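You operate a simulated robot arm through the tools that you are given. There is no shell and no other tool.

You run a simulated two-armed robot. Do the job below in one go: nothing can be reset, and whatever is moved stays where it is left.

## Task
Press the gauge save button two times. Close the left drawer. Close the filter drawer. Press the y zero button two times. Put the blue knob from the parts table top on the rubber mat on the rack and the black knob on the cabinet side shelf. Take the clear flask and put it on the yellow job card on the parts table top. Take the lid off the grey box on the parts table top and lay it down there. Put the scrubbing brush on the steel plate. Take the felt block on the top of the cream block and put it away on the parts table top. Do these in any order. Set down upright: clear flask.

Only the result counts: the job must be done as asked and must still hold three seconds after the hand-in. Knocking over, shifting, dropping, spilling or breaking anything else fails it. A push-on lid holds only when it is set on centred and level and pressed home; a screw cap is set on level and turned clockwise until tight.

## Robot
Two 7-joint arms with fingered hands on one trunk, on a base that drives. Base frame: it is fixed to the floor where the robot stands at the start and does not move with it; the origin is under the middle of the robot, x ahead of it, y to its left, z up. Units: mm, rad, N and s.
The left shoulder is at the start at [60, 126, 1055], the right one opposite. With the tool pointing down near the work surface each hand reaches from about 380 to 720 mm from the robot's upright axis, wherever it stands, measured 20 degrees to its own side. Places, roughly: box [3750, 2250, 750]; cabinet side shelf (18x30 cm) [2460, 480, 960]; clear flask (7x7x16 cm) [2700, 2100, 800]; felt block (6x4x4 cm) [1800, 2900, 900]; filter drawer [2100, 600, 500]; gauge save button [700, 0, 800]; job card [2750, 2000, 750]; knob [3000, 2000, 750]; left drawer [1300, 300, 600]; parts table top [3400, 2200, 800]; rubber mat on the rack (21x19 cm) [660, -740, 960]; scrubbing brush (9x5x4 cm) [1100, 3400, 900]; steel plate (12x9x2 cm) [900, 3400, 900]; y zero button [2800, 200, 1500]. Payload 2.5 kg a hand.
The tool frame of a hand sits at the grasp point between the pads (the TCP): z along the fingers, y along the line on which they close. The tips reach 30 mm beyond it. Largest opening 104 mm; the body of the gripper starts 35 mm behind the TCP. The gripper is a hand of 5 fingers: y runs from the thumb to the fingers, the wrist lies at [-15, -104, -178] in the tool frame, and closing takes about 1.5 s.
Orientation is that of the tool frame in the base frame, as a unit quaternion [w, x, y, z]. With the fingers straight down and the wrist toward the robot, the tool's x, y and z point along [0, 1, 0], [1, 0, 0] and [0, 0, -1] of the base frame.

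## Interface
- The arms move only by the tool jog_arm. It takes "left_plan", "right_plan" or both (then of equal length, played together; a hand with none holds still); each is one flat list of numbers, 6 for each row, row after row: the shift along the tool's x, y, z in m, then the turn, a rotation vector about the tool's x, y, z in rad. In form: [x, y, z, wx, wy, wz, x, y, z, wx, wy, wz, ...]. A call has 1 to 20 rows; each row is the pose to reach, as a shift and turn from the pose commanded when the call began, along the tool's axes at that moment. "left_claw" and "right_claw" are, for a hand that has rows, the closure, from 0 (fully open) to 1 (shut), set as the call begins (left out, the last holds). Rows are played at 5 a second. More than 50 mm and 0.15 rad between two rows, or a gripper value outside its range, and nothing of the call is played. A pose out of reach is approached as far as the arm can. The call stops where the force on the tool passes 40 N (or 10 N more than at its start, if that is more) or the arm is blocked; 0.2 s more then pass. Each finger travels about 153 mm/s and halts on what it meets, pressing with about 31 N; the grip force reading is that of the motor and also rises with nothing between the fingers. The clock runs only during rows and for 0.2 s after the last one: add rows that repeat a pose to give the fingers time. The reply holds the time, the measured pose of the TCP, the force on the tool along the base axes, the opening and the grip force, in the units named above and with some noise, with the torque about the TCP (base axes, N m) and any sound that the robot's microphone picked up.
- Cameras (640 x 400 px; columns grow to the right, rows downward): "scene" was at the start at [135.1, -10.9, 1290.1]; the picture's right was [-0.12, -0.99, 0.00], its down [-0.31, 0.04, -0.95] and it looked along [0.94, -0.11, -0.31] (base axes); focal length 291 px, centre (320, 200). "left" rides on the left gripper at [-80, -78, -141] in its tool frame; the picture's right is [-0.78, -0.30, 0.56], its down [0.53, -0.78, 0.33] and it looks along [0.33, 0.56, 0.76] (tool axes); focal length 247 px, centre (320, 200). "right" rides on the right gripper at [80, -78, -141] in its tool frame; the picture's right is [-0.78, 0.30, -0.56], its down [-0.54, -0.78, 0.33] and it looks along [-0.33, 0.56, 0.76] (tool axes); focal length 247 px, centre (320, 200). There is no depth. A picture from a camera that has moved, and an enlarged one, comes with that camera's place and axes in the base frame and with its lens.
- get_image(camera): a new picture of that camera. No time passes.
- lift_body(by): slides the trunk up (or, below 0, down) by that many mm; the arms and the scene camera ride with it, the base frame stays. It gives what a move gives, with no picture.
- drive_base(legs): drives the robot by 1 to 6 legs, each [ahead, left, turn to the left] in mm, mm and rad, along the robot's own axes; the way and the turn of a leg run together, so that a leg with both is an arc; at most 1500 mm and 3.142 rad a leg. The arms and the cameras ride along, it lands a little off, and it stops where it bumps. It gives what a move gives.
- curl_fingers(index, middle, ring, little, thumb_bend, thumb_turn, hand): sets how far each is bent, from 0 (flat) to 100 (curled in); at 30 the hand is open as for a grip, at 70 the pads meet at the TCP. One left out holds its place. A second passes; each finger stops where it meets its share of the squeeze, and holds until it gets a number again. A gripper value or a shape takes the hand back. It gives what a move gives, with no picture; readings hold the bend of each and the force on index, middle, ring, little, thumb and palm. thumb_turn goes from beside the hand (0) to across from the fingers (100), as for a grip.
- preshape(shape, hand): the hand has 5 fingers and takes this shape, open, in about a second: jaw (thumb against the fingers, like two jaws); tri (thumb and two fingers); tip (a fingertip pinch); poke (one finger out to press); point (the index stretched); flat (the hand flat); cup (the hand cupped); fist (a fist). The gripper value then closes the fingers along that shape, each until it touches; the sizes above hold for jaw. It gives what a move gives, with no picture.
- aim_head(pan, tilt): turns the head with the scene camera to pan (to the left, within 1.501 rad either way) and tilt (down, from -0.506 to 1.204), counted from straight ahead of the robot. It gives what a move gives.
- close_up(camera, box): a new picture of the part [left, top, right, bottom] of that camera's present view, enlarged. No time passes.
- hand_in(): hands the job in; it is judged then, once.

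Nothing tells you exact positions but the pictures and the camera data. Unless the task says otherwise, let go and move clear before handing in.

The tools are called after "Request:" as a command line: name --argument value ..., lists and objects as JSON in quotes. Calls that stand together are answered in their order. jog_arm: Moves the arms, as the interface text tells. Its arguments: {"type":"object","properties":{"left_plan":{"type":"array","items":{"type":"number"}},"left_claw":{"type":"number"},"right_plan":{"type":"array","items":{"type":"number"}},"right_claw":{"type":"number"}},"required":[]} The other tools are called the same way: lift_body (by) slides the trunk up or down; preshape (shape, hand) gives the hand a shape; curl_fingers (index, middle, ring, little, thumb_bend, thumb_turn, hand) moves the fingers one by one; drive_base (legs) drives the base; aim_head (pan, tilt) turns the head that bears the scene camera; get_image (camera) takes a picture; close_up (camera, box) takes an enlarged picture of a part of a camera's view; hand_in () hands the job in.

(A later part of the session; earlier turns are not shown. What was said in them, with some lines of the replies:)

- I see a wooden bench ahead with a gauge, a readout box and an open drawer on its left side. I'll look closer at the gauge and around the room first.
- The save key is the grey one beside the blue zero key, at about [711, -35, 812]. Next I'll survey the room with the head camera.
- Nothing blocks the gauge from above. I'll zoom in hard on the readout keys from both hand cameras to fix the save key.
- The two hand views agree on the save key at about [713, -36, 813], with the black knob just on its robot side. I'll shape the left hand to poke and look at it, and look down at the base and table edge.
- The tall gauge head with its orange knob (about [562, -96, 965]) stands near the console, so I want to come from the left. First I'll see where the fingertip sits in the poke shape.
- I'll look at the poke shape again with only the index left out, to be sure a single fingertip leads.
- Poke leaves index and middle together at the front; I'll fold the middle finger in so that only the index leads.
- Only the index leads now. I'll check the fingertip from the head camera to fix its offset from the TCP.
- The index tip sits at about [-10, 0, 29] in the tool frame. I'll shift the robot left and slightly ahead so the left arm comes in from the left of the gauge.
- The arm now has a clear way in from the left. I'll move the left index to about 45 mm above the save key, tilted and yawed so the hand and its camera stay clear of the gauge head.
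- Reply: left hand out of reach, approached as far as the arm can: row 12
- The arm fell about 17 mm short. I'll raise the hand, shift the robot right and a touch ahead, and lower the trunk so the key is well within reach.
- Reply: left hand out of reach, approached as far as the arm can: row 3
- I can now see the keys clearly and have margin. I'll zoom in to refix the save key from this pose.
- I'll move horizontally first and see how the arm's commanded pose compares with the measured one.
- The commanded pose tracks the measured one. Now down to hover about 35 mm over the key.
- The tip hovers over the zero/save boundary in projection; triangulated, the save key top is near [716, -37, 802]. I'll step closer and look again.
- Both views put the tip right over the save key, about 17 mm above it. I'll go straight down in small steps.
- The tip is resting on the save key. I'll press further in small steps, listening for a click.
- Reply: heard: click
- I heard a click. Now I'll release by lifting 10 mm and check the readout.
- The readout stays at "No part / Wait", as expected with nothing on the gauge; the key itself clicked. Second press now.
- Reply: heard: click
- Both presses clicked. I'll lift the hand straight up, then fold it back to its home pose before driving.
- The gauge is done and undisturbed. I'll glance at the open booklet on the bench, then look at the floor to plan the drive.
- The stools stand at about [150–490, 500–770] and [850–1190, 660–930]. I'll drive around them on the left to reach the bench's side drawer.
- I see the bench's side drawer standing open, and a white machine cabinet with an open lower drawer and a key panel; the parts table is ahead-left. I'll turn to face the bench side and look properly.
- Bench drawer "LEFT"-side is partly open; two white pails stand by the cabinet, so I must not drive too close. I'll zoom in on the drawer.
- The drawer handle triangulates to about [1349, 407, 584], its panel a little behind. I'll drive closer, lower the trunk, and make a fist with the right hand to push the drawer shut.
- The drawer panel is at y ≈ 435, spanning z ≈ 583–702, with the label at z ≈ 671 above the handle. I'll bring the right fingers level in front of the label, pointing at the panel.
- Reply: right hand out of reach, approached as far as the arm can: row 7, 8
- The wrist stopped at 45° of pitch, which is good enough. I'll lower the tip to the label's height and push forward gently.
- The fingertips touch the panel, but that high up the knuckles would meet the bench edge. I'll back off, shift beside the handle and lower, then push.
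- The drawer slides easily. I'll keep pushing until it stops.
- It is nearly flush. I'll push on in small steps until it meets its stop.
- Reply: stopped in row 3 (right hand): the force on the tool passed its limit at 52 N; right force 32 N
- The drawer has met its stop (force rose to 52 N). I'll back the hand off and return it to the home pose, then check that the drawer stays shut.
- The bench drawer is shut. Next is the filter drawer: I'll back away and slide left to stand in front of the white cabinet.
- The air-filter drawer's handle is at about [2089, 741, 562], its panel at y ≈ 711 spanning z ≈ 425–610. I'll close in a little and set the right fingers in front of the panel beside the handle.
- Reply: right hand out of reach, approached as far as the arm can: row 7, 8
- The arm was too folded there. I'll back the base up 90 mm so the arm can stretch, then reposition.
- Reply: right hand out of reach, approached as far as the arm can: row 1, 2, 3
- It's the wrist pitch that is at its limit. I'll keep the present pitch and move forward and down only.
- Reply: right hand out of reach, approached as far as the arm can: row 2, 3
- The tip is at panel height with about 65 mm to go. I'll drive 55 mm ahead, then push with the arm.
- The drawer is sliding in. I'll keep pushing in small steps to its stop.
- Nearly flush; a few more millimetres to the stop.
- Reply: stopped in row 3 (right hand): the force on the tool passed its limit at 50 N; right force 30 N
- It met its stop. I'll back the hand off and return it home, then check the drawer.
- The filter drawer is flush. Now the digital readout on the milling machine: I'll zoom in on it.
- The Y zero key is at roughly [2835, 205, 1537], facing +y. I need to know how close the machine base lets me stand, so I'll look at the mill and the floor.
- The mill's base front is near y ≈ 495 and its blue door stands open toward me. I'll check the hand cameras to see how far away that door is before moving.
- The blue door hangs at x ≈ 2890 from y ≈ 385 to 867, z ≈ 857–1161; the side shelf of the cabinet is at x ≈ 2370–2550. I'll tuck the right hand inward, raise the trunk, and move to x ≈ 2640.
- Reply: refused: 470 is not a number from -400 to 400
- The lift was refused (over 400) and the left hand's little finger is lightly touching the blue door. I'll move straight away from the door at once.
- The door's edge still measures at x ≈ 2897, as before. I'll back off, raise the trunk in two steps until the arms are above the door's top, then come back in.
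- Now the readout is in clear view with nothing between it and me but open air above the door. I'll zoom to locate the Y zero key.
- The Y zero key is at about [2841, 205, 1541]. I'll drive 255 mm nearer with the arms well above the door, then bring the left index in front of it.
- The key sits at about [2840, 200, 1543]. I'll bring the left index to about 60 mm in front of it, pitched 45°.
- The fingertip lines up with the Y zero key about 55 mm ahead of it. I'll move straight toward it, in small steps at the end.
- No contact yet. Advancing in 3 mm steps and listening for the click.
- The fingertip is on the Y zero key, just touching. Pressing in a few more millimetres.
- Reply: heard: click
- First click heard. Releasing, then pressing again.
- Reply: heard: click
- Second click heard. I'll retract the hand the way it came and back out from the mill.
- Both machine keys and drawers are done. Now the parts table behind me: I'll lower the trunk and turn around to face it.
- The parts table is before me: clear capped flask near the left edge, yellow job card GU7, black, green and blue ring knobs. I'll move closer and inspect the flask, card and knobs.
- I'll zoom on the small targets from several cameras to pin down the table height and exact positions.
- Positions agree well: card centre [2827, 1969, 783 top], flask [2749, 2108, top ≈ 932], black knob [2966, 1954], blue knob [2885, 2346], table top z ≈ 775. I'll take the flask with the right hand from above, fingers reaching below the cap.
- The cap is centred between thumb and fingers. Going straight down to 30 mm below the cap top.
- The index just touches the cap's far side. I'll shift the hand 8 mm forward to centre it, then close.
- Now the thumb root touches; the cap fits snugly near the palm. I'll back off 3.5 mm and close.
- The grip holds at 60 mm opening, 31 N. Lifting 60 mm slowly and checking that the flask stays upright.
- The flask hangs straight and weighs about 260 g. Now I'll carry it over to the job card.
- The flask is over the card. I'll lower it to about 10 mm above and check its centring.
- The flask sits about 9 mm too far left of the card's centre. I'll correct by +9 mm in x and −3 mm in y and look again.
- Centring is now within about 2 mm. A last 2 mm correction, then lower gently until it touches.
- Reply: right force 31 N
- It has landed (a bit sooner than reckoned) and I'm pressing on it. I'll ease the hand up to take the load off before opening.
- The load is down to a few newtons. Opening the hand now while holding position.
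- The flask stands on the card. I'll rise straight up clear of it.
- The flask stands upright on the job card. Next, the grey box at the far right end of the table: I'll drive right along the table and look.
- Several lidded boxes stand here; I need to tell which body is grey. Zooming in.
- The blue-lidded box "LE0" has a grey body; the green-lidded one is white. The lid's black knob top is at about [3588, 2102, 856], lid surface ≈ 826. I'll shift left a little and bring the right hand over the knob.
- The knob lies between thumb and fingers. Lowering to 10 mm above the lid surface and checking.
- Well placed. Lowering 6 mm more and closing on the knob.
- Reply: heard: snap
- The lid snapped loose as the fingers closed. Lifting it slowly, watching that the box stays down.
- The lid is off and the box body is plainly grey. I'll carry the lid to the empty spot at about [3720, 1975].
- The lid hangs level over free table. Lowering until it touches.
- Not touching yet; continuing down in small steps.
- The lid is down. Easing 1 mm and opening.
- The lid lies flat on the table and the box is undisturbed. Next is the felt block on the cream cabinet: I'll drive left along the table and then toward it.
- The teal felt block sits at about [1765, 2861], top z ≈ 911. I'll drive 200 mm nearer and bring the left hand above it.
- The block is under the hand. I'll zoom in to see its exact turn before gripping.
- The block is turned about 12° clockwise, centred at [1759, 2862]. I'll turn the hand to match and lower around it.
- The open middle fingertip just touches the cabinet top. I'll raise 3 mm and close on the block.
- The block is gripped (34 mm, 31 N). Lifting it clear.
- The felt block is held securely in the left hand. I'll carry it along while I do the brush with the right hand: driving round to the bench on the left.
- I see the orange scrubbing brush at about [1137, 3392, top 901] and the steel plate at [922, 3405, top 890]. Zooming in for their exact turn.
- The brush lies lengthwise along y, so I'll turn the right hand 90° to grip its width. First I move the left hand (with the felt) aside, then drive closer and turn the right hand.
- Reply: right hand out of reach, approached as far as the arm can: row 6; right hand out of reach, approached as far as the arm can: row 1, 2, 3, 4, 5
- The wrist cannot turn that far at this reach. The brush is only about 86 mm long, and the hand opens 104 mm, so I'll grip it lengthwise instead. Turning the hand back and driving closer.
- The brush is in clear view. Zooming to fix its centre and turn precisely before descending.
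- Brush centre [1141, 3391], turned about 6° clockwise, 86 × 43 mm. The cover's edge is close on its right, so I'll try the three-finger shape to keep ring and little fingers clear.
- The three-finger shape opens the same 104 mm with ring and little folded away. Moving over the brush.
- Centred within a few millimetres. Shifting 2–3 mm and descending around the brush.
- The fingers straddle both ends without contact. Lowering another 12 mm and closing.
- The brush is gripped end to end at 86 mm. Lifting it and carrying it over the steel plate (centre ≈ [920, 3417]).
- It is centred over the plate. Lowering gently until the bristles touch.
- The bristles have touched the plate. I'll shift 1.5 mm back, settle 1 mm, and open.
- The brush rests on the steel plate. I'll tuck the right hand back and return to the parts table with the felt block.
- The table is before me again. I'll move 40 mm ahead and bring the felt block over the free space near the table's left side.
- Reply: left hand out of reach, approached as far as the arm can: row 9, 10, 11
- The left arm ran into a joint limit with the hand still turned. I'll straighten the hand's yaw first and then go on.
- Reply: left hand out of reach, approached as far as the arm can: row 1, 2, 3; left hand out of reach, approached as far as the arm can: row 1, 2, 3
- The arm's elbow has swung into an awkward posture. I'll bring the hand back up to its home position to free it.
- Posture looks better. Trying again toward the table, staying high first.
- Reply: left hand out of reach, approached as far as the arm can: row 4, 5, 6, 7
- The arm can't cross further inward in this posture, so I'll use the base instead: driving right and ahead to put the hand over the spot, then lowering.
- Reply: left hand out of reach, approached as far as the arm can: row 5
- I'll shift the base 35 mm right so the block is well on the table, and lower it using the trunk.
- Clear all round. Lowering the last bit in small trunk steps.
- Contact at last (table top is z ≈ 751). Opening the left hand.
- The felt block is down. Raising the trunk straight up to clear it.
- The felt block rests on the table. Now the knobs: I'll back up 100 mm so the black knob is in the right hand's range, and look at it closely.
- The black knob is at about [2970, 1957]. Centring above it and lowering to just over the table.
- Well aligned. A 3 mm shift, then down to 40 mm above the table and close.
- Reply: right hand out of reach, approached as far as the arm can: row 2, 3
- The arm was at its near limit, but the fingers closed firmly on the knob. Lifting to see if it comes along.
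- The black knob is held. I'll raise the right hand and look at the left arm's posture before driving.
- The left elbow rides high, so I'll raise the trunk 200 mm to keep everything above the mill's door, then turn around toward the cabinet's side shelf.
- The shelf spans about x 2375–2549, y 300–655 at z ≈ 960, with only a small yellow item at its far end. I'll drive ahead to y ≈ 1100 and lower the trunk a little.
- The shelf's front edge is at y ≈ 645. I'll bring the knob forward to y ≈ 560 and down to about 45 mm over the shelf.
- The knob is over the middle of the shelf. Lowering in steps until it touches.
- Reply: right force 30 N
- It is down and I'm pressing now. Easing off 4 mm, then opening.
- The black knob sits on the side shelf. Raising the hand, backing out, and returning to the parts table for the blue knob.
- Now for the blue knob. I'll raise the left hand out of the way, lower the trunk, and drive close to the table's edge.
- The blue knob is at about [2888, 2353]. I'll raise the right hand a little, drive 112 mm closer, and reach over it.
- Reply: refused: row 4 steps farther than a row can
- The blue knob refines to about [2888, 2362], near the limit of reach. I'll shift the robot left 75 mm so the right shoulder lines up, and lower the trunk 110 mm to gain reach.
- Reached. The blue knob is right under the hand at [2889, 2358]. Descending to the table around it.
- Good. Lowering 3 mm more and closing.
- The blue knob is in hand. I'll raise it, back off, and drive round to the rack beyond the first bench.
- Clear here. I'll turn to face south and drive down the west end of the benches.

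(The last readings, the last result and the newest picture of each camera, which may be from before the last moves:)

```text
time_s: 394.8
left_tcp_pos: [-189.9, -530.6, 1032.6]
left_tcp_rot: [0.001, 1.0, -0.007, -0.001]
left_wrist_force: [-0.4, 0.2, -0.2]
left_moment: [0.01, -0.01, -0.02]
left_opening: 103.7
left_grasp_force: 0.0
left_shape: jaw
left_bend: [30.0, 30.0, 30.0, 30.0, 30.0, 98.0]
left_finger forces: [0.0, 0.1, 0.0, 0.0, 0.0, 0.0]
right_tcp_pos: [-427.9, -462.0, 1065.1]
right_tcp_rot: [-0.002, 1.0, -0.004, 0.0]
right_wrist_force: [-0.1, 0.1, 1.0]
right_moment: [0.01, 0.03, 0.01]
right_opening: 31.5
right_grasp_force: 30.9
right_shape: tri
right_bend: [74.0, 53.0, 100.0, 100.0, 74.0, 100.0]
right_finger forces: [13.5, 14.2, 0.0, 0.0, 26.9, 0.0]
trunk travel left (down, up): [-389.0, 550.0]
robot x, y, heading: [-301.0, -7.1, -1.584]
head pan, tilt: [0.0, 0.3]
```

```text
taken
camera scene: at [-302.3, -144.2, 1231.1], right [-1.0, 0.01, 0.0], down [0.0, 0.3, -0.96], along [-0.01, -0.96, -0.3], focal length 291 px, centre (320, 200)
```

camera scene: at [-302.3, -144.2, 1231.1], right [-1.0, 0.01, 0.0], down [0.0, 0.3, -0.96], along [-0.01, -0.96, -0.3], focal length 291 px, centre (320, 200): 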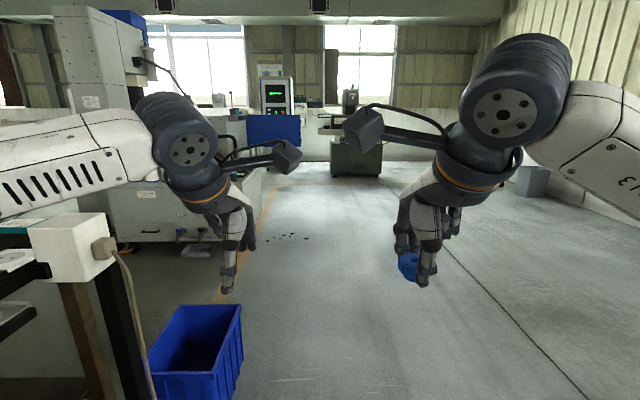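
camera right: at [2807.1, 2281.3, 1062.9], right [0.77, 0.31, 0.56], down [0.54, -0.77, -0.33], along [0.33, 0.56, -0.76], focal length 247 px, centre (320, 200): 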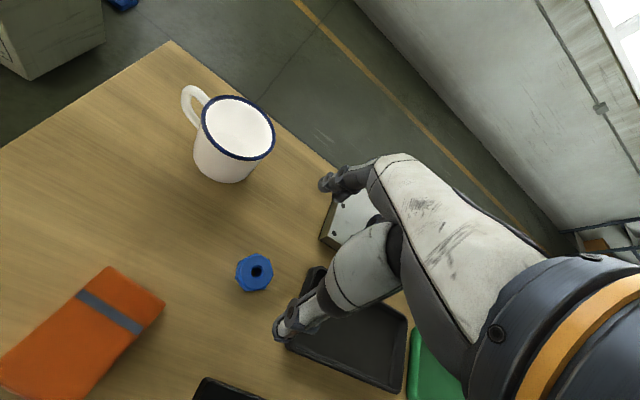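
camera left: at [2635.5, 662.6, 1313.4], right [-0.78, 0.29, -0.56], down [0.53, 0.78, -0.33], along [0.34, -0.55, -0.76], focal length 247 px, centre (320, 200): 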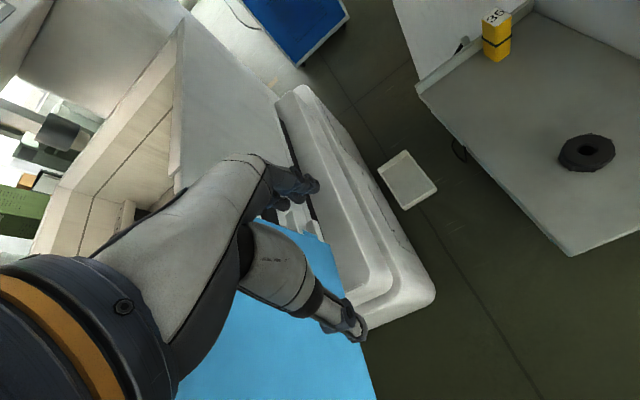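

The rack's south side faces an open aisle; a blue bin stands by its west end. I'll drive south past the bin, then east, and turn to face the rack.

Request:
drive_base --legs '[[1000, 0, 0.01], [650, 0, 0], [0, 960, 0], [0, 0, 3.14]]'

Request:
aim_head --pan 0.0 --tilt 0.25

Request:
get_image --camera "scene"

Request:
close_up --camera "scene" --box '[160, 120, 480, 320]'

```text
time_s: 415.1
left_tcp_pos: [537.7, -1135.7, 1033.2]
left_tcp_rot: [0.001, 0.002, 1.0, 0.001]
left_wrist_force: [0.1, -0.3, -0.6]
left_moment: [-0.02, 0.02, 0.01]
left_opening: 103.7
left_grasp_force: 0.2
left_shape: jaw
left_bend: [30.0, 30.0, 30.0, 30.0, 30.0, 98.0]
left_finger forces: [0.0, 0.1, 0.1, 0.0, 0.0, 0.0]
right_tcp_pos: [773.3, -1202.9, 1064.9]
right_tcp_rot: [0.0, -0.001, 1.0, -0.002]
right_wrist_force: [-0.1, 0.4, -0.4]
right_moment: [-0.04, 0.0, 0.01]
right_opening: 31.0
right_grasp_force: 31.4
right_shape: tri
right_bend: [74.0, 53.0, 100.0, 100.0, 75.0, 100.0]
right_finger forces: [13.4, 14.1, 0.0, 0.1, 26.3, 0.0]
trunk travel left (down, up): [-389.0, 550.0]
robot x, y, heading: [650.7, -1655.2, 1.562]
head pan, tilt: [0.0, 0.3]
```

```text
time_s: 415.7
left_tcp_pos: [534.7, -1135.8, 1033.0]
left_tcp_rot: [0.001, 0.001, 1.0, 0.0]
left_wrist_force: [-0.1, 0.4, -0.4]
left_moment: [-0.01, -0.01, 0.03]
left_opening: 103.8
left_grasp_force: 0.0
left_shape: jaw
left_bend: [30.0, 30.0, 30.0, 30.0, 30.0, 98.0]
left_finger forces: [0.0, 0.1, 0.1, 0.1, 0.1, 0.0]
right_tcp_pos: [774.1, -1203.2, 1065.7]
right_tcp_rot: [0.0, 0.0, 1.0, -0.002]
right_wrist_force: [0.2, 0.4, 0.2]
right_moment: [-0.03, 0.0, -0.02]
right_opening: 30.9
right_grasp_force: 31.5
right_shape: tri
right_bend: [74.0, 53.0, 100.0, 100.0, 75.0, 100.0]
right_finger forces: [13.4, 14.1, 0.0, 0.1, 26.2, 0.1]
trunk travel left (down, up): [-389.0, 550.0]
robot x, y, heading: [652.3, -1655.2, 1.566]
head pan, tilt: [0.0, 0.25]
```

```text
taken
camera scene: at [655.7, -1520.4, 1235.9], right [1.0, -0.01, 0.0], down [0.0, -0.25, -0.97], along [0.01, 0.97, -0.25], focal length 291 px, centre (320, 200)
```

scene: 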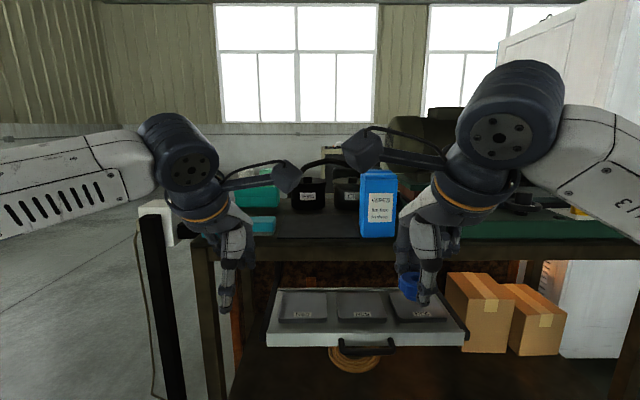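

```text
2.00 times, centred on (320, 220) of scene
camera zoom: at [655.7, -1520.4, 1235.9], right [1.0, -0.01, 0.0], down [0.0, -0.25, -0.97], along [0.01, 0.97, -0.25], focal length 582 px, centre (320, 160)
```

zoom: 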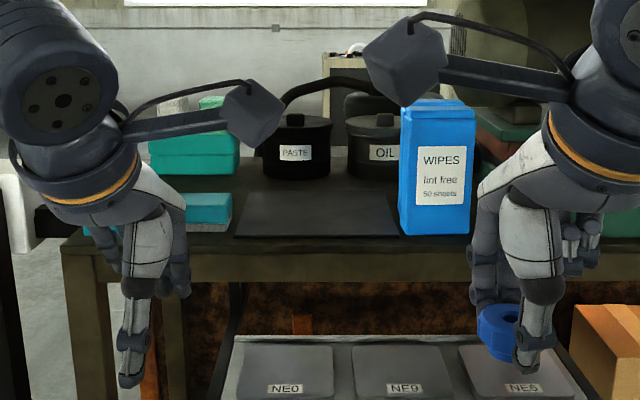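

The rubber mat is the dark square on the rack top between the teal box and the blue WIPES carton, centre about [652, −735, 960]. I'll move the left hand aside, raise the trunk and come nearer.

Request:
jog_arm --left_plan '[0.04, -0.028, 0, 0, 0, 0, 0.08, -0.056, 0, 0, 0, 0, 0.12, -0.084, 0, 0, 0, 0, 0.16, -0.112, 0, 0, 0, 0, 0.2, -0.14, 0, 0, 0, 0]'

Request:
lift_body --by 150

Request:
drive_base --legs '[[330, 60, 0]]'

Request:
aim_head --pan 0.0 --tilt 0.6

Request:
get_image --camera "scene"

Request:
get_image --camera "right"

```text
time_s: 416.9
left_tcp_pos: [334.4, -1274.4, 1033.7]
left_tcp_rot: [0.0, 0.003, 1.0, 0.001]
left_wrist_force: [0.8, 0.8, -0.4]
left_moment: [0.01, 0.03, -0.03]
left_opening: 103.8
left_grasp_force: 0.1
left_shape: jaw
left_bend: [30.0, 30.0, 30.0, 30.0, 30.0, 98.0]
left_finger forces: [0.1, 0.0, 0.0, 0.0, 0.1, 0.0]
right_tcp_pos: [773.7, -1203.4, 1065.4]
right_tcp_rot: [0.0, -0.001, 1.0, -0.001]
right_wrist_force: [0.8, 1.0, -0.6]
right_moment: [0.0, 0.04, 0.0]
right_opening: 31.1
right_grasp_force: 31.1
right_shape: tri
right_bend: [74.0, 53.0, 100.0, 100.0, 75.0, 100.0]
right_finger forces: [13.4, 14.2, 0.0, 0.0, 26.4, 0.1]
trunk travel left (down, up): [-389.0, 550.0]
robot x, y, heading: [650.8, -1652.5, 1.566]
head pan, tilt: [0.0, 0.25]
```

```text
time_s: 418.7
left_tcp_pos: [335.1, -1274.7, 1182.9]
left_tcp_rot: [0.001, 0.002, 1.0, 0.001]
left_wrist_force: [0.2, -0.2, 0.2]
left_moment: [-0.02, 0.04, -0.02]
left_opening: 103.8
left_grasp_force: 0.1
left_shape: jaw
left_bend: [30.0, 30.0, 30.0, 30.0, 30.0, 98.0]
left_finger forces: [0.1, 0.1, 0.0, 0.1, 0.1, 0.0]
right_tcp_pos: [773.3, -1202.2, 1215.9]
right_tcp_rot: [0.0, 0.0, 1.0, -0.002]
right_wrist_force: [0.3, -0.1, -0.9]
right_moment: [0.01, 0.0, 0.03]
right_opening: 31.4
right_grasp_force: 31.0
right_shape: tri
right_bend: [74.0, 53.0, 100.0, 100.0, 75.0, 100.0]
right_finger forces: [13.4, 14.0, 0.0, 0.1, 26.3, 0.0]
trunk travel left (down, up): [-540.0, 400.0]
robot x, y, heading: [653.6, -1653.5, 1.564]
head pan, tilt: [0.0, 0.25]
```

```text
time_s: 420.9
left_tcp_pos: [276.1, -945.9, 1183.6]
left_tcp_rot: [0.001, 0.0, 1.0, 0.001]
left_wrist_force: [-0.2, 1.0, 0.7]
left_moment: [0.02, 0.0, -0.01]
left_opening: 103.8
left_grasp_force: 0.0
left_shape: jaw
left_bend: [30.0, 30.0, 30.0, 30.0, 30.0, 98.0]
left_finger forces: [0.1, 0.0, 0.0, 0.1, 0.0, 0.0]
right_tcp_pos: [714.5, -873.0, 1214.7]
right_tcp_rot: [0.0, -0.002, 1.0, -0.002]
right_wrist_force: [0.2, -0.3, -0.7]
right_moment: [-0.02, -0.01, -0.03]
right_opening: 31.1
right_grasp_force: 31.2
right_shape: tri
right_bend: [74.0, 53.0, 100.0, 100.0, 75.0, 100.0]
right_finger forces: [13.5, 14.0, 0.0, 0.1, 26.5, 0.0]
trunk travel left (down, up): [-540.0, 400.0]
robot x, y, heading: [593.8, -1329.1, 1.569]
head pan, tilt: [0.0, 0.25]
```

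```text
time_s: 421.7
left_tcp_pos: [276.5, -946.2, 1183.4]
left_tcp_rot: [0.001, 0.002, 1.0, 0.001]
left_wrist_force: [-0.2, -0.3, 0.1]
left_moment: [0.0, 0.01, -0.01]
left_opening: 103.9
left_grasp_force: 0.1
left_shape: jaw
left_bend: [30.0, 30.0, 30.0, 30.0, 30.0, 98.0]
left_finger forces: [0.1, 0.0, 0.1, 0.0, 0.0, 0.0]
right_tcp_pos: [714.5, -874.9, 1215.8]
right_tcp_rot: [0.0, -0.001, 1.0, -0.002]
right_wrist_force: [-0.2, 0.3, -0.3]
right_moment: [0.0, 0.03, 0.01]
right_opening: 31.2
right_grasp_force: 30.8
right_shape: tri
right_bend: [74.0, 53.0, 100.0, 100.0, 75.0, 100.0]
right_finger forces: [13.4, 14.1, 0.0, 0.0, 26.5, 0.0]
trunk travel left (down, up): [-540.0, 400.0]
robot x, y, heading: [595.8, -1329.2, 1.571]
head pan, tilt: [0.0, 0.6]
```

```text
taken
camera scene: at [597.5, -1197.2, 1353.7], right [1.0, 0.0, 0.0], down [0.0, -0.56, -0.83], along [0.0, 0.83, -0.56], focal length 291 px, centre (320, 200)
```

scene: 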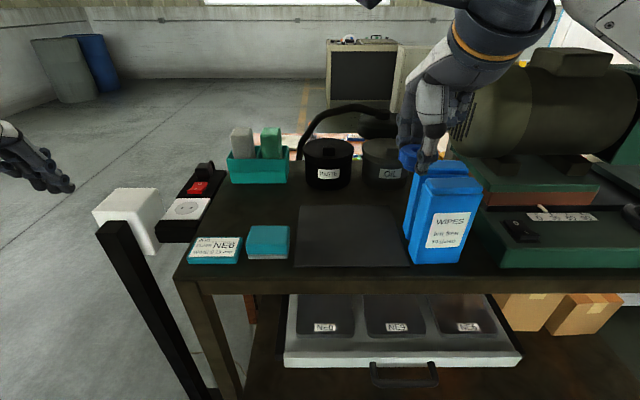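

```text
taken
camera right: at [634.9, -951.6, 1356.0], right [0.78, 0.3, 0.56], down [0.54, -0.78, -0.33], along [0.33, 0.55, -0.76], focal length 247 px, centre (320, 200)
```

right: 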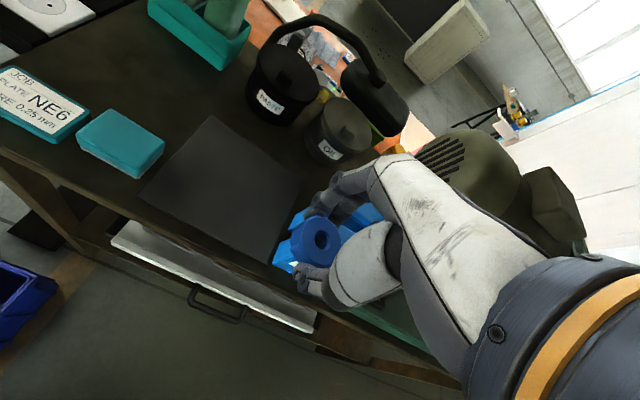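

The mat spans about x 548–763, y −828…−632. I'll bring the knob over it at [630, −725], keeping clear of the WIPES carton, and lower partway.

Request:
jog_arm --right_plan '[0.042, 0, 0, 0, 0, 0, 0.085, 0, 0, 0, 0, 0, 0.085, 0.045, 0, 0, 0, 0, 0.085, 0.09, 0, 0, 0, 0, 0.085, 0.13, 0.01, 0, 0, 0, 0.085, 0.15, 0.05, 0, 0, 0, 0.085, 0.15, 0.1, 0, 0, 0]'

Request:
get_image --camera "scene"

Request:
get_image --camera "right"

```text
time_s: 423.3
left_tcp_pos: [276.0, -947.6, 1184.2]
left_tcp_rot: [0.0, 0.001, 1.0, 0.0]
left_wrist_force: [-0.4, 0.7, 0.1]
left_moment: [0.02, 0.04, 0.02]
left_opening: 103.7
left_grasp_force: 0.0
left_shape: jaw
left_bend: [30.0, 30.0, 30.0, 30.0, 30.0, 98.0]
left_finger forces: [0.0, 0.0, 0.0, 0.1, 0.0, 0.0]
right_tcp_pos: [629.1, -724.5, 1114.3]
right_tcp_rot: [-0.001, -0.002, 1.0, -0.001]
right_wrist_force: [0.0, -0.2, -0.6]
right_moment: [0.0, 0.0, -0.03]
right_opening: 31.0
right_grasp_force: 31.0
right_shape: tri
right_bend: [74.0, 53.0, 100.0, 100.0, 75.0, 100.0]
right_finger forces: [13.4, 14.2, 0.1, 0.0, 26.4, 0.0]
trunk travel left (down, up): [-540.0, 400.0]
robot x, y, heading: [593.3, -1322.3, 1.565]
head pan, tilt: [0.0, 0.6]
```

```text
taken
camera scene: at [597.7, -1197.0, 1353.7], right [1.0, 0.0, 0.0], down [0.0, -0.57, -0.82], along [0.0, 0.82, -0.57], focal length 291 px, centre (320, 200)
```

scene: 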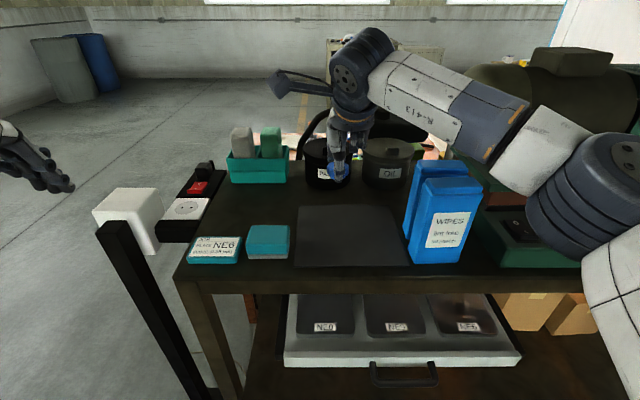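

```text
taken
camera right: at [550.4, -802.0, 1255.5], right [0.78, 0.3, 0.56], down [0.54, -0.78, -0.33], along [0.33, 0.56, -0.76], focal length 247 px, centre (320, 200)
```

right: 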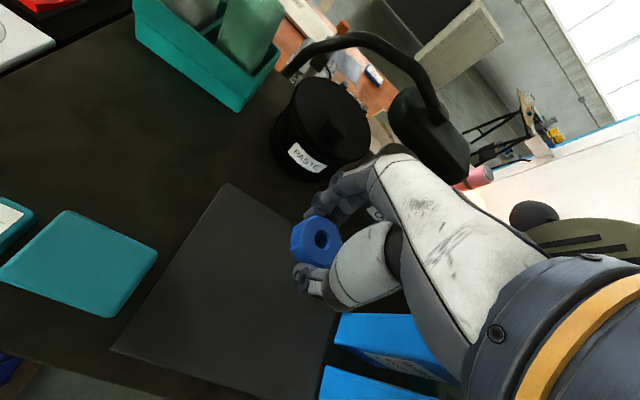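

Descending here would bring the forearm close to the WIPES carton. I'll place the knob nearer the mat's front-left instead, at [610, −770], which keeps the forearm clear.

Request:
jog_arm --right_plan '[0.019, -0.0455, 0, 0, 0, 0, 0.019, -0.0455, 0.03, 0, 0, 0, 0.019, -0.0455, 0.06, 0, 0, 0]'

Request:
get_image --camera "scene"

Request:
get_image --camera "right"

Request:
get_image --camera "left"

```text
time_s: 424.1
left_tcp_pos: [276.3, -946.8, 1183.0]
left_tcp_rot: [0.0, 0.0, 1.0, 0.0]
left_wrist_force: [0.3, -0.2, -0.5]
left_moment: [0.04, -0.01, 0.01]
left_opening: 103.8
left_grasp_force: 0.1
left_shape: jaw
left_bend: [30.0, 30.0, 30.0, 30.0, 30.0, 98.0]
left_finger forces: [0.1, 0.1, 0.0, 0.0, 0.0, 0.0]
right_tcp_pos: [608.8, -770.3, 1054.2]
right_tcp_rot: [0.0, -0.001, 1.0, -0.001]
right_wrist_force: [-1.0, -0.6, -0.3]
right_moment: [0.03, -0.03, 0.04]
right_opening: 30.8
right_grasp_force: 31.4
right_shape: tri
right_bend: [74.0, 53.0, 100.0, 100.0, 75.0, 100.0]
right_finger forces: [13.4, 14.2, 0.0, 0.0, 26.5, 0.0]
trunk travel left (down, up): [-540.0, 400.0]
robot x, y, heading: [592.3, -1327.4, 1.565]
head pan, tilt: [0.0, 0.6]
```

```text
taken
camera scene: at [597.5, -1197.2, 1353.7], right [1.0, 0.0, 0.0], down [0.0, -0.57, -0.82], along [0.0, 0.82, -0.57], focal length 291 px, centre (320, 200)
```

scene: 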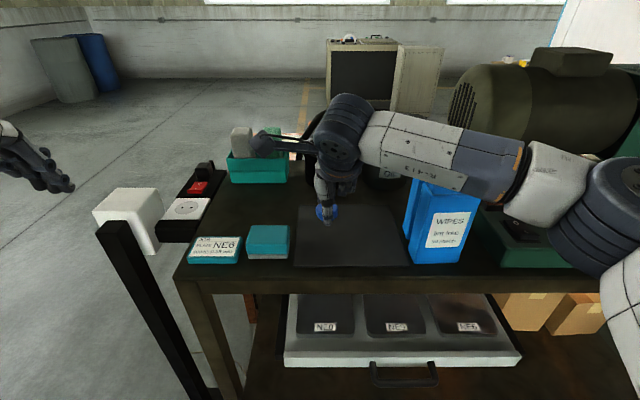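

```text
taken
camera right: at [529.8, -847.9, 1194.4], right [0.78, 0.3, 0.56], down [0.54, -0.78, -0.33], along [0.33, 0.55, -0.76], focal length 247 px, centre (320, 200)
```

right: 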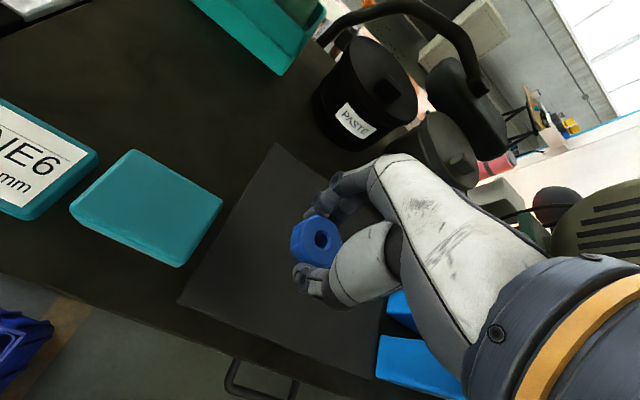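

```text
taken
camera left: at [355.6, -1026.4, 1323.2], right [0.78, -0.3, -0.56], down [-0.54, -0.78, -0.33], along [-0.33, 0.56, -0.76], focal length 247 px, centre (320, 200)
```

left: 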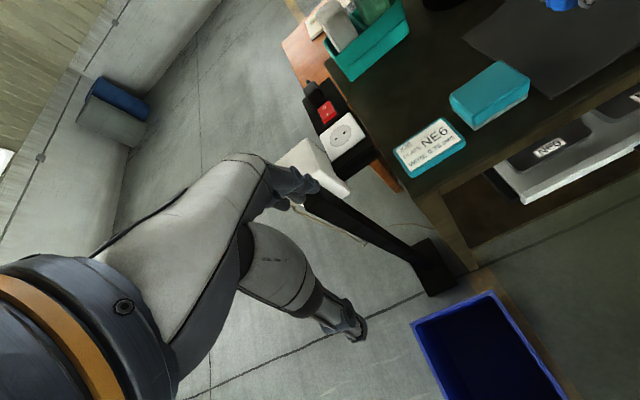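

The forearm passes in front of the carton with some space. Lowering in small steps with checks.

Request:
jog_arm --right_plan '[0, 0, 0.015, 0, 0, 0, 0, 0, 0.03, 0, 0, 0, 0, 0, 0.045, 0, 0, 0]'

Request:
close_up --camera "scene" --box '[260, 80, 580, 280]'

Request:
get_image --camera "right"

```text
time_s: 424.9
left_tcp_pos: [275.4, -947.4, 1183.6]
left_tcp_rot: [0.001, 0.001, 1.0, 0.001]
left_wrist_force: [0.7, -0.2, 0.7]
left_moment: [-0.01, 0.0, 0.0]
left_opening: 103.6
left_grasp_force: 0.0
left_shape: jaw
left_bend: [30.0, 30.0, 30.0, 30.0, 30.0, 98.0]
left_finger forces: [0.0, 0.0, 0.0, 0.1, 0.0, 0.0]
right_tcp_pos: [610.2, -770.6, 1008.5]
right_tcp_rot: [0.001, 0.0, 1.0, -0.001]
right_wrist_force: [-0.6, 0.1, -1.8]
right_moment: [-0.02, 0.03, -0.05]
right_opening: 30.9
right_grasp_force: 30.7
right_shape: tri
right_bend: [74.0, 53.0, 100.0, 100.0, 75.0, 100.0]
right_finger forces: [13.4, 14.2, 0.0, 0.0, 26.4, 0.0]
trunk travel left (down, up): [-540.0, 400.0]
robot x, y, heading: [593.5, -1325.8, 1.564]
head pan, tilt: [0.0, 0.6]
```

```text
2.00 times, centred on (420, 180) of scene
camera zoom: at [597.5, -1197.2, 1353.7], right [1.0, 0.0, 0.0], down [0.0, -0.57, -0.82], along [0.0, 0.82, -0.57], focal length 582 px, centre (120, 240)
```

zoom: 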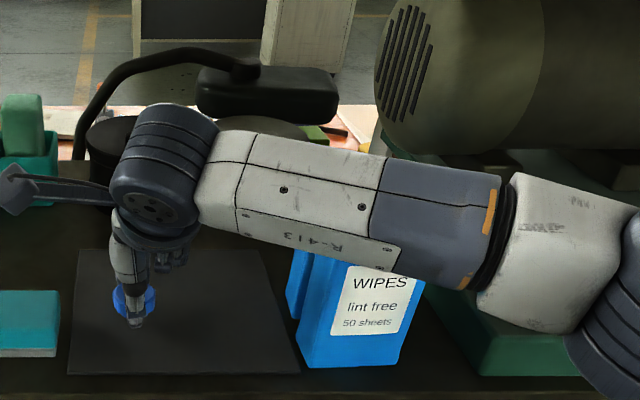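

```text
taken
camera right: at [530.5, -847.7, 1150.2], right [0.78, 0.3, 0.56], down [0.54, -0.78, -0.33], along [0.33, 0.56, -0.76], focal length 247 px, centre (320, 200)
```

right: 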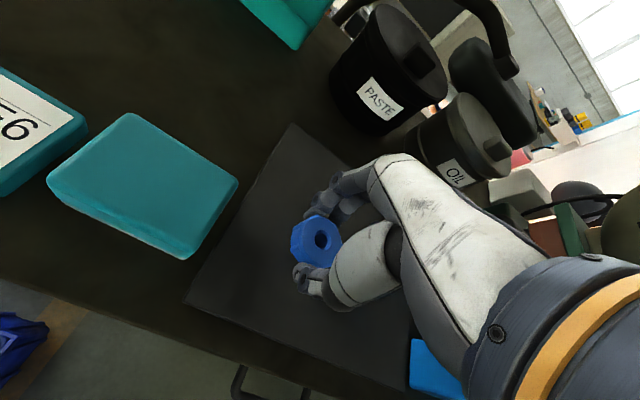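

The forearm clears the carton by several centimetres. Continuing down to contact.

Request:
jog_arm --right_plan '[0, 0, 0.004, 0, 0, 0, 0, 0, 0.008, 0, 0, 0]'

Request:
jog_arm --right_plan '[0, 0, 0.002, 0, 0, 0, 0, 0, 0.004, 0, 0, 0]'

Request:
jog_arm --right_plan '[0, 0, 0.002, 0, 0, 0, 0, 0, 0.004, 0, 0, 0]'

```text
time_s: 425.5
left_tcp_pos: [274.7, -947.1, 1183.6]
left_tcp_rot: [0.001, 0.002, 1.0, 0.001]
left_wrist_force: [0.1, 0.4, -0.7]
left_moment: [0.03, 0.04, -0.02]
left_opening: 103.5
left_grasp_force: 0.0
left_shape: jaw
left_bend: [30.0, 30.0, 30.0, 30.0, 30.0, 98.0]
left_finger forces: [0.0, 0.0, 0.1, 0.1, 0.0, 0.0]
right_tcp_pos: [610.5, -771.2, 1002.5]
right_tcp_rot: [0.0, -0.001, 1.0, -0.001]
right_wrist_force: [0.9, 0.1, -0.7]
right_moment: [-0.01, 0.02, -0.03]
right_opening: 31.3
right_grasp_force: 30.8
right_shape: tri
right_bend: [74.0, 53.0, 100.0, 100.0, 75.0, 100.0]
right_finger forces: [13.4, 14.1, 0.0, 0.0, 26.4, 0.0]
trunk travel left (down, up): [-540.0, 400.0]
robot x, y, heading: [593.6, -1326.1, 1.563]
head pan, tilt: [0.0, 0.6]
```

```text
time_s: 426.1
left_tcp_pos: [276.8, -947.7, 1183.5]
left_tcp_rot: [0.001, 0.001, 1.0, 0.002]
left_wrist_force: [-0.3, 0.8, 0.4]
left_moment: [-0.01, -0.01, -0.04]
left_opening: 103.7
left_grasp_force: 0.0
left_shape: jaw
left_bend: [30.0, 30.0, 30.0, 30.0, 30.0, 98.0]
left_finger forces: [0.1, 0.0, 0.0, 0.0, 0.0, 0.0]
right_tcp_pos: [609.6, -770.1, 998.2]
right_tcp_rot: [0.0, 0.0, 1.0, 0.0]
right_wrist_force: [0.2, -0.3, 3.7]
right_moment: [0.05, -0.02, -0.02]
right_opening: 31.1
right_grasp_force: 30.8
right_shape: tri
right_bend: [74.0, 53.0, 100.0, 100.0, 75.0, 100.0]
right_finger forces: [13.7, 14.4, 0.1, 0.1, 27.2, 0.0]
trunk travel left (down, up): [-540.0, 400.0]
robot x, y, heading: [596.0, -1325.0, 1.565]
head pan, tilt: [0.0, 0.6]
```

```text
time_s: 426.7
left_tcp_pos: [275.4, -948.7, 1185.4]
left_tcp_rot: [0.001, 0.001, 1.0, 0.001]
left_wrist_force: [-0.1, -0.2, -0.5]
left_moment: [-0.01, 0.02, -0.01]
left_opening: 103.9
left_grasp_force: 0.1
left_shape: jaw
left_bend: [30.0, 30.0, 30.0, 30.0, 30.0, 98.0]
left_finger forces: [0.0, 0.0, 0.0, 0.1, 0.1, 0.0]
right_tcp_pos: [609.8, -770.7, 997.7]
right_tcp_rot: [0.0, -0.001, 1.0, 0.002]
right_wrist_force: [3.1, 0.5, 17.5]
right_moment: [0.13, -0.03, -0.04]
right_opening: 32.1
right_grasp_force: 30.7
right_shape: tri
right_bend: [74.0, 53.0, 100.0, 100.0, 75.0, 100.0]
right_finger forces: [14.7, 16.5, 0.0, 0.1, 29.8, 0.0]
trunk travel left (down, up): [-540.0, 400.0]
robot x, y, heading: [595.4, -1325.7, 1.564]
head pan, tilt: [0.0, 0.6]
```

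Contact. Easing off 3 mm and opening the fingers.

Request:
jog_arm --right_plan '[0, 0, -0.0015, 0, 0, 0, 0, 0, -0.0032, 0, 0, 0]'

Request:
jog_arm --right_plan '[0, 0, 0, 0, 0, 0, 0, 0, 0, 0, 0, 0, 0, 0, 0, 0, 0, 0, 0, 0, 0, 0, 0, 0, 0, 0, 0, 0, 0, 0, 0, 0, 0, 0, 0, 0, 0, 0, 0, 0, 0, 0]' --right_claw 0

Request:
close_up --camera "right" --box '[180, 120, 420, 350]'

```text
time_s: 427.3
left_tcp_pos: [275.6, -947.1, 1184.1]
left_tcp_rot: [0.001, 0.001, 1.0, 0.001]
left_wrist_force: [-0.3, 0.2, -0.8]
left_moment: [0.01, 0.0, 0.03]
left_opening: 103.5
left_grasp_force: 0.0
left_shape: jaw
left_bend: [30.0, 30.0, 30.0, 30.0, 30.0, 98.0]
left_finger forces: [0.1, 0.0, 0.0, 0.0, 0.1, 0.0]
right_tcp_pos: [609.8, -770.4, 996.9]
right_tcp_rot: [-0.001, -0.001, 1.0, 0.0]
right_wrist_force: [-1.0, 4.9, 13.0]
right_moment: [0.27, -0.01, -0.02]
right_opening: 31.7
right_grasp_force: 31.1
right_shape: tri
right_bend: [74.0, 53.0, 100.0, 100.0, 75.0, 100.0]
right_finger forces: [16.7, 17.6, 0.0, 0.0, 27.8, 0.0]
trunk travel left (down, up): [-540.0, 400.0]
robot x, y, heading: [595.3, -1325.2, 1.569]
head pan, tilt: [0.0, 0.6]
```

```text
time_s: 428.9
left_tcp_pos: [275.2, -946.4, 1183.4]
left_tcp_rot: [0.001, 0.002, 1.0, 0.002]
left_wrist_force: [0.3, 0.1, -0.4]
left_moment: [0.03, -0.03, -0.01]
left_opening: 103.8
left_grasp_force: 0.0
left_shape: jaw
left_bend: [30.0, 30.0, 30.0, 30.0, 30.0, 98.0]
left_finger forces: [0.0, 0.0, 0.0, 0.0, 0.1, 0.1]
right_tcp_pos: [609.9, -771.1, 997.0]
right_tcp_rot: [0.0, 0.0, 1.0, -0.002]
right_wrist_force: [0.9, 0.3, -0.4]
right_moment: [0.02, -0.01, 0.0]
right_opening: 103.5
right_grasp_force: 0.0
right_shape: tri
right_bend: [30.0, 30.0, 99.0, 99.0, 30.0, 98.0]
right_finger forces: [0.0, 0.0, 0.0, 0.0, 0.0, 0.1]
trunk travel left (down, up): [-540.0, 400.0]
robot x, y, heading: [594.3, -1330.1, 1.568]
head pan, tilt: [0.0, 0.6]
```

```text
1.74 times, centred on (300, 235) of right
camera zoom: at [530.5, -848.0, 1137.8], right [0.78, 0.3, 0.56], down [0.54, -0.78, -0.33], along [0.33, 0.55, -0.76], focal length 430 px, centre (355, 139)
```

zoom: 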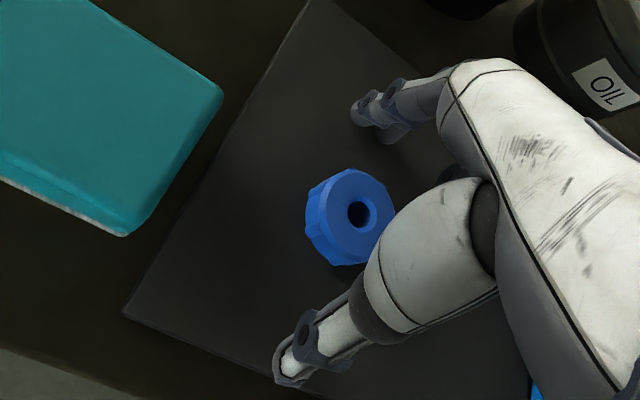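

The blue knob rests on the mat. Raising straight up and withdrawing.

Request:
jog_arm --right_plan '[0, 0, -0.04, 0, 0, 0, 0, 0, -0.08, 0, 0, 0, 0, 0, -0.12, 0, 0, 0, 0, 0, -0.16, 0, 0, 0, 0, -0.04, -0.19, 0, 0, 0, 0, -0.08, -0.21, 0, 0, 0, -0.03, -0.11, -0.22, 0, 0, 0]'

Request:
drive_base --legs '[[-300, 0, 0]]'

Request:
get_image --camera "scene"

Request:
close_up --camera "scene" --box '[200, 120, 480, 300]'

```text
time_s: 430.5
left_tcp_pos: [277.6, -947.6, 1184.1]
left_tcp_rot: [0.0, 0.001, 1.0, 0.002]
left_wrist_force: [0.6, -0.8, -1.1]
left_moment: [0.01, 0.01, -0.01]
left_opening: 103.9
left_grasp_force: 0.0
left_shape: jaw
left_bend: [30.0, 30.0, 30.0, 30.0, 30.0, 98.0]
left_finger forces: [0.1, 0.0, 0.0, 0.1, 0.0, 0.0]
right_tcp_pos: [639.8, -881.0, 1219.0]
right_tcp_rot: [0.0, -0.001, 1.0, 0.0]
right_wrist_force: [-0.1, -0.2, 0.1]
right_moment: [0.0, 0.05, 0.02]
right_opening: 103.7
right_grasp_force: 0.0
right_shape: tri
right_bend: [30.0, 30.0, 99.0, 99.0, 30.0, 98.0]
right_finger forces: [0.0, 0.0, 0.0, 0.0, 0.0, 0.0]
trunk travel left (down, up): [-540.0, 400.0]
robot x, y, heading: [596.3, -1324.2, 1.566]
head pan, tilt: [0.0, 0.6]
```

```text
time_s: 432.6
left_tcp_pos: [274.8, -1249.3, 1183.8]
left_tcp_rot: [0.001, -0.001, 1.0, 0.0]
left_wrist_force: [-0.6, 0.3, -0.6]
left_moment: [0.03, -0.04, -0.03]
left_opening: 104.1
left_grasp_force: 0.0
left_shape: jaw
left_bend: [30.0, 30.0, 30.0, 30.0, 30.0, 98.0]
left_finger forces: [0.0, 0.1, 0.0, 0.0, 0.0, 0.0]
right_tcp_pos: [637.4, -1180.3, 1218.8]
right_tcp_rot: [0.0, -0.003, 1.0, -0.001]
right_wrist_force: [-0.7, 0.1, 0.0]
right_moment: [0.02, 0.01, 0.01]
right_opening: 103.9
right_grasp_force: 0.1
right_shape: tri
right_bend: [30.0, 30.0, 99.0, 99.0, 30.0, 98.0]
right_finger forces: [0.0, 0.0, 0.0, 0.1, 0.1, 0.0]
trunk travel left (down, up): [-540.0, 400.0]
robot x, y, heading: [596.1, -1626.6, 1.57]
head pan, tilt: [0.0, 0.6]
```

```text
taken
camera scene: at [596.4, -1498.2, 1353.7], right [1.0, 0.0, 0.0], down [0.0, -0.56, -0.83], along [0.0, 0.83, -0.56], focal length 291 px, centre (320, 200)
```

scene: 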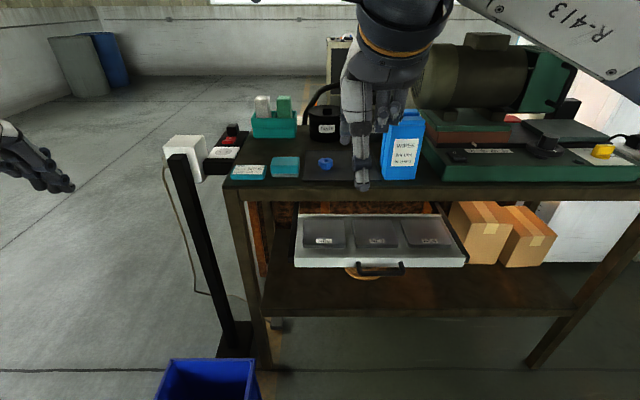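

```text
2.22 times, centred on (340, 210) of scene
camera zoom: at [596.4, -1498.2, 1353.7], right [1.0, 0.0, 0.0], down [0.0, -0.56, -0.83], along [0.0, 0.83, -0.56], focal length 646 px, centre (276, 178)
```

zoom: 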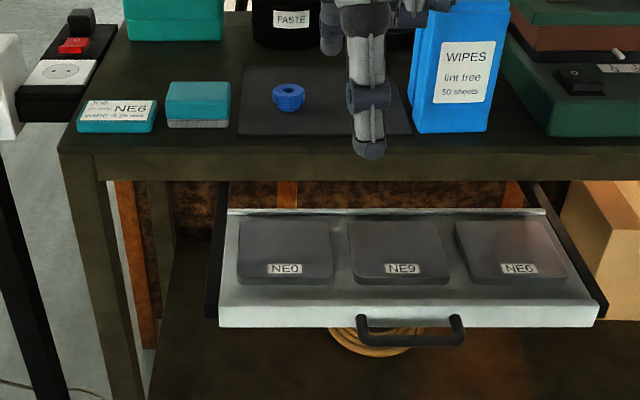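

Every part of the job is done. The blue knob lies on the mat, the black knob is on the side shelf, and the flask stands on its card. The lid and felt block are on the parts table, the brush is on the plate, both drawers are shut, and both keys clicked twice. The hands are empty and clear, so I'm handing in.

Request:
hand_in

```text
The job is handed in.
```

I finished every part of the job and handed it in; no verdict has come back yet.

- **Gauge save:** pressed twice, with a click each time. The readout still shows "No part / Wait" and "Saved 0", so it did not record a saved value.
- **Y zero:** pressed twice, with a click each time.
- **Drawers:** the bench's left drawer and the filter drawer are both pushed fully shut.
- **Knobs:** the blue knob is on the rubber mat on the rack, and the black knob is on the cabinet side shelf.
- **Flask:** it stands upright on the yellow job card.
- **Grey box:** its blue lid is off and lies flat on the parts table.
- **Brush:** it rests on the steel plate.
- **Felt block:** it sits on the parts table near the left side.

Two light touches could count against the rule about shifting other things:

- **Mill door:** the left hand's little finger brushed the open blue door with about 2 N. Its edge measured in the same place afterwards, to within 10–20 mm.
- **Black block:** while I was picking up the black knob, one finger registered about 0.6 N and may have touched a black 15 mm block. I could not tell whether it moved.
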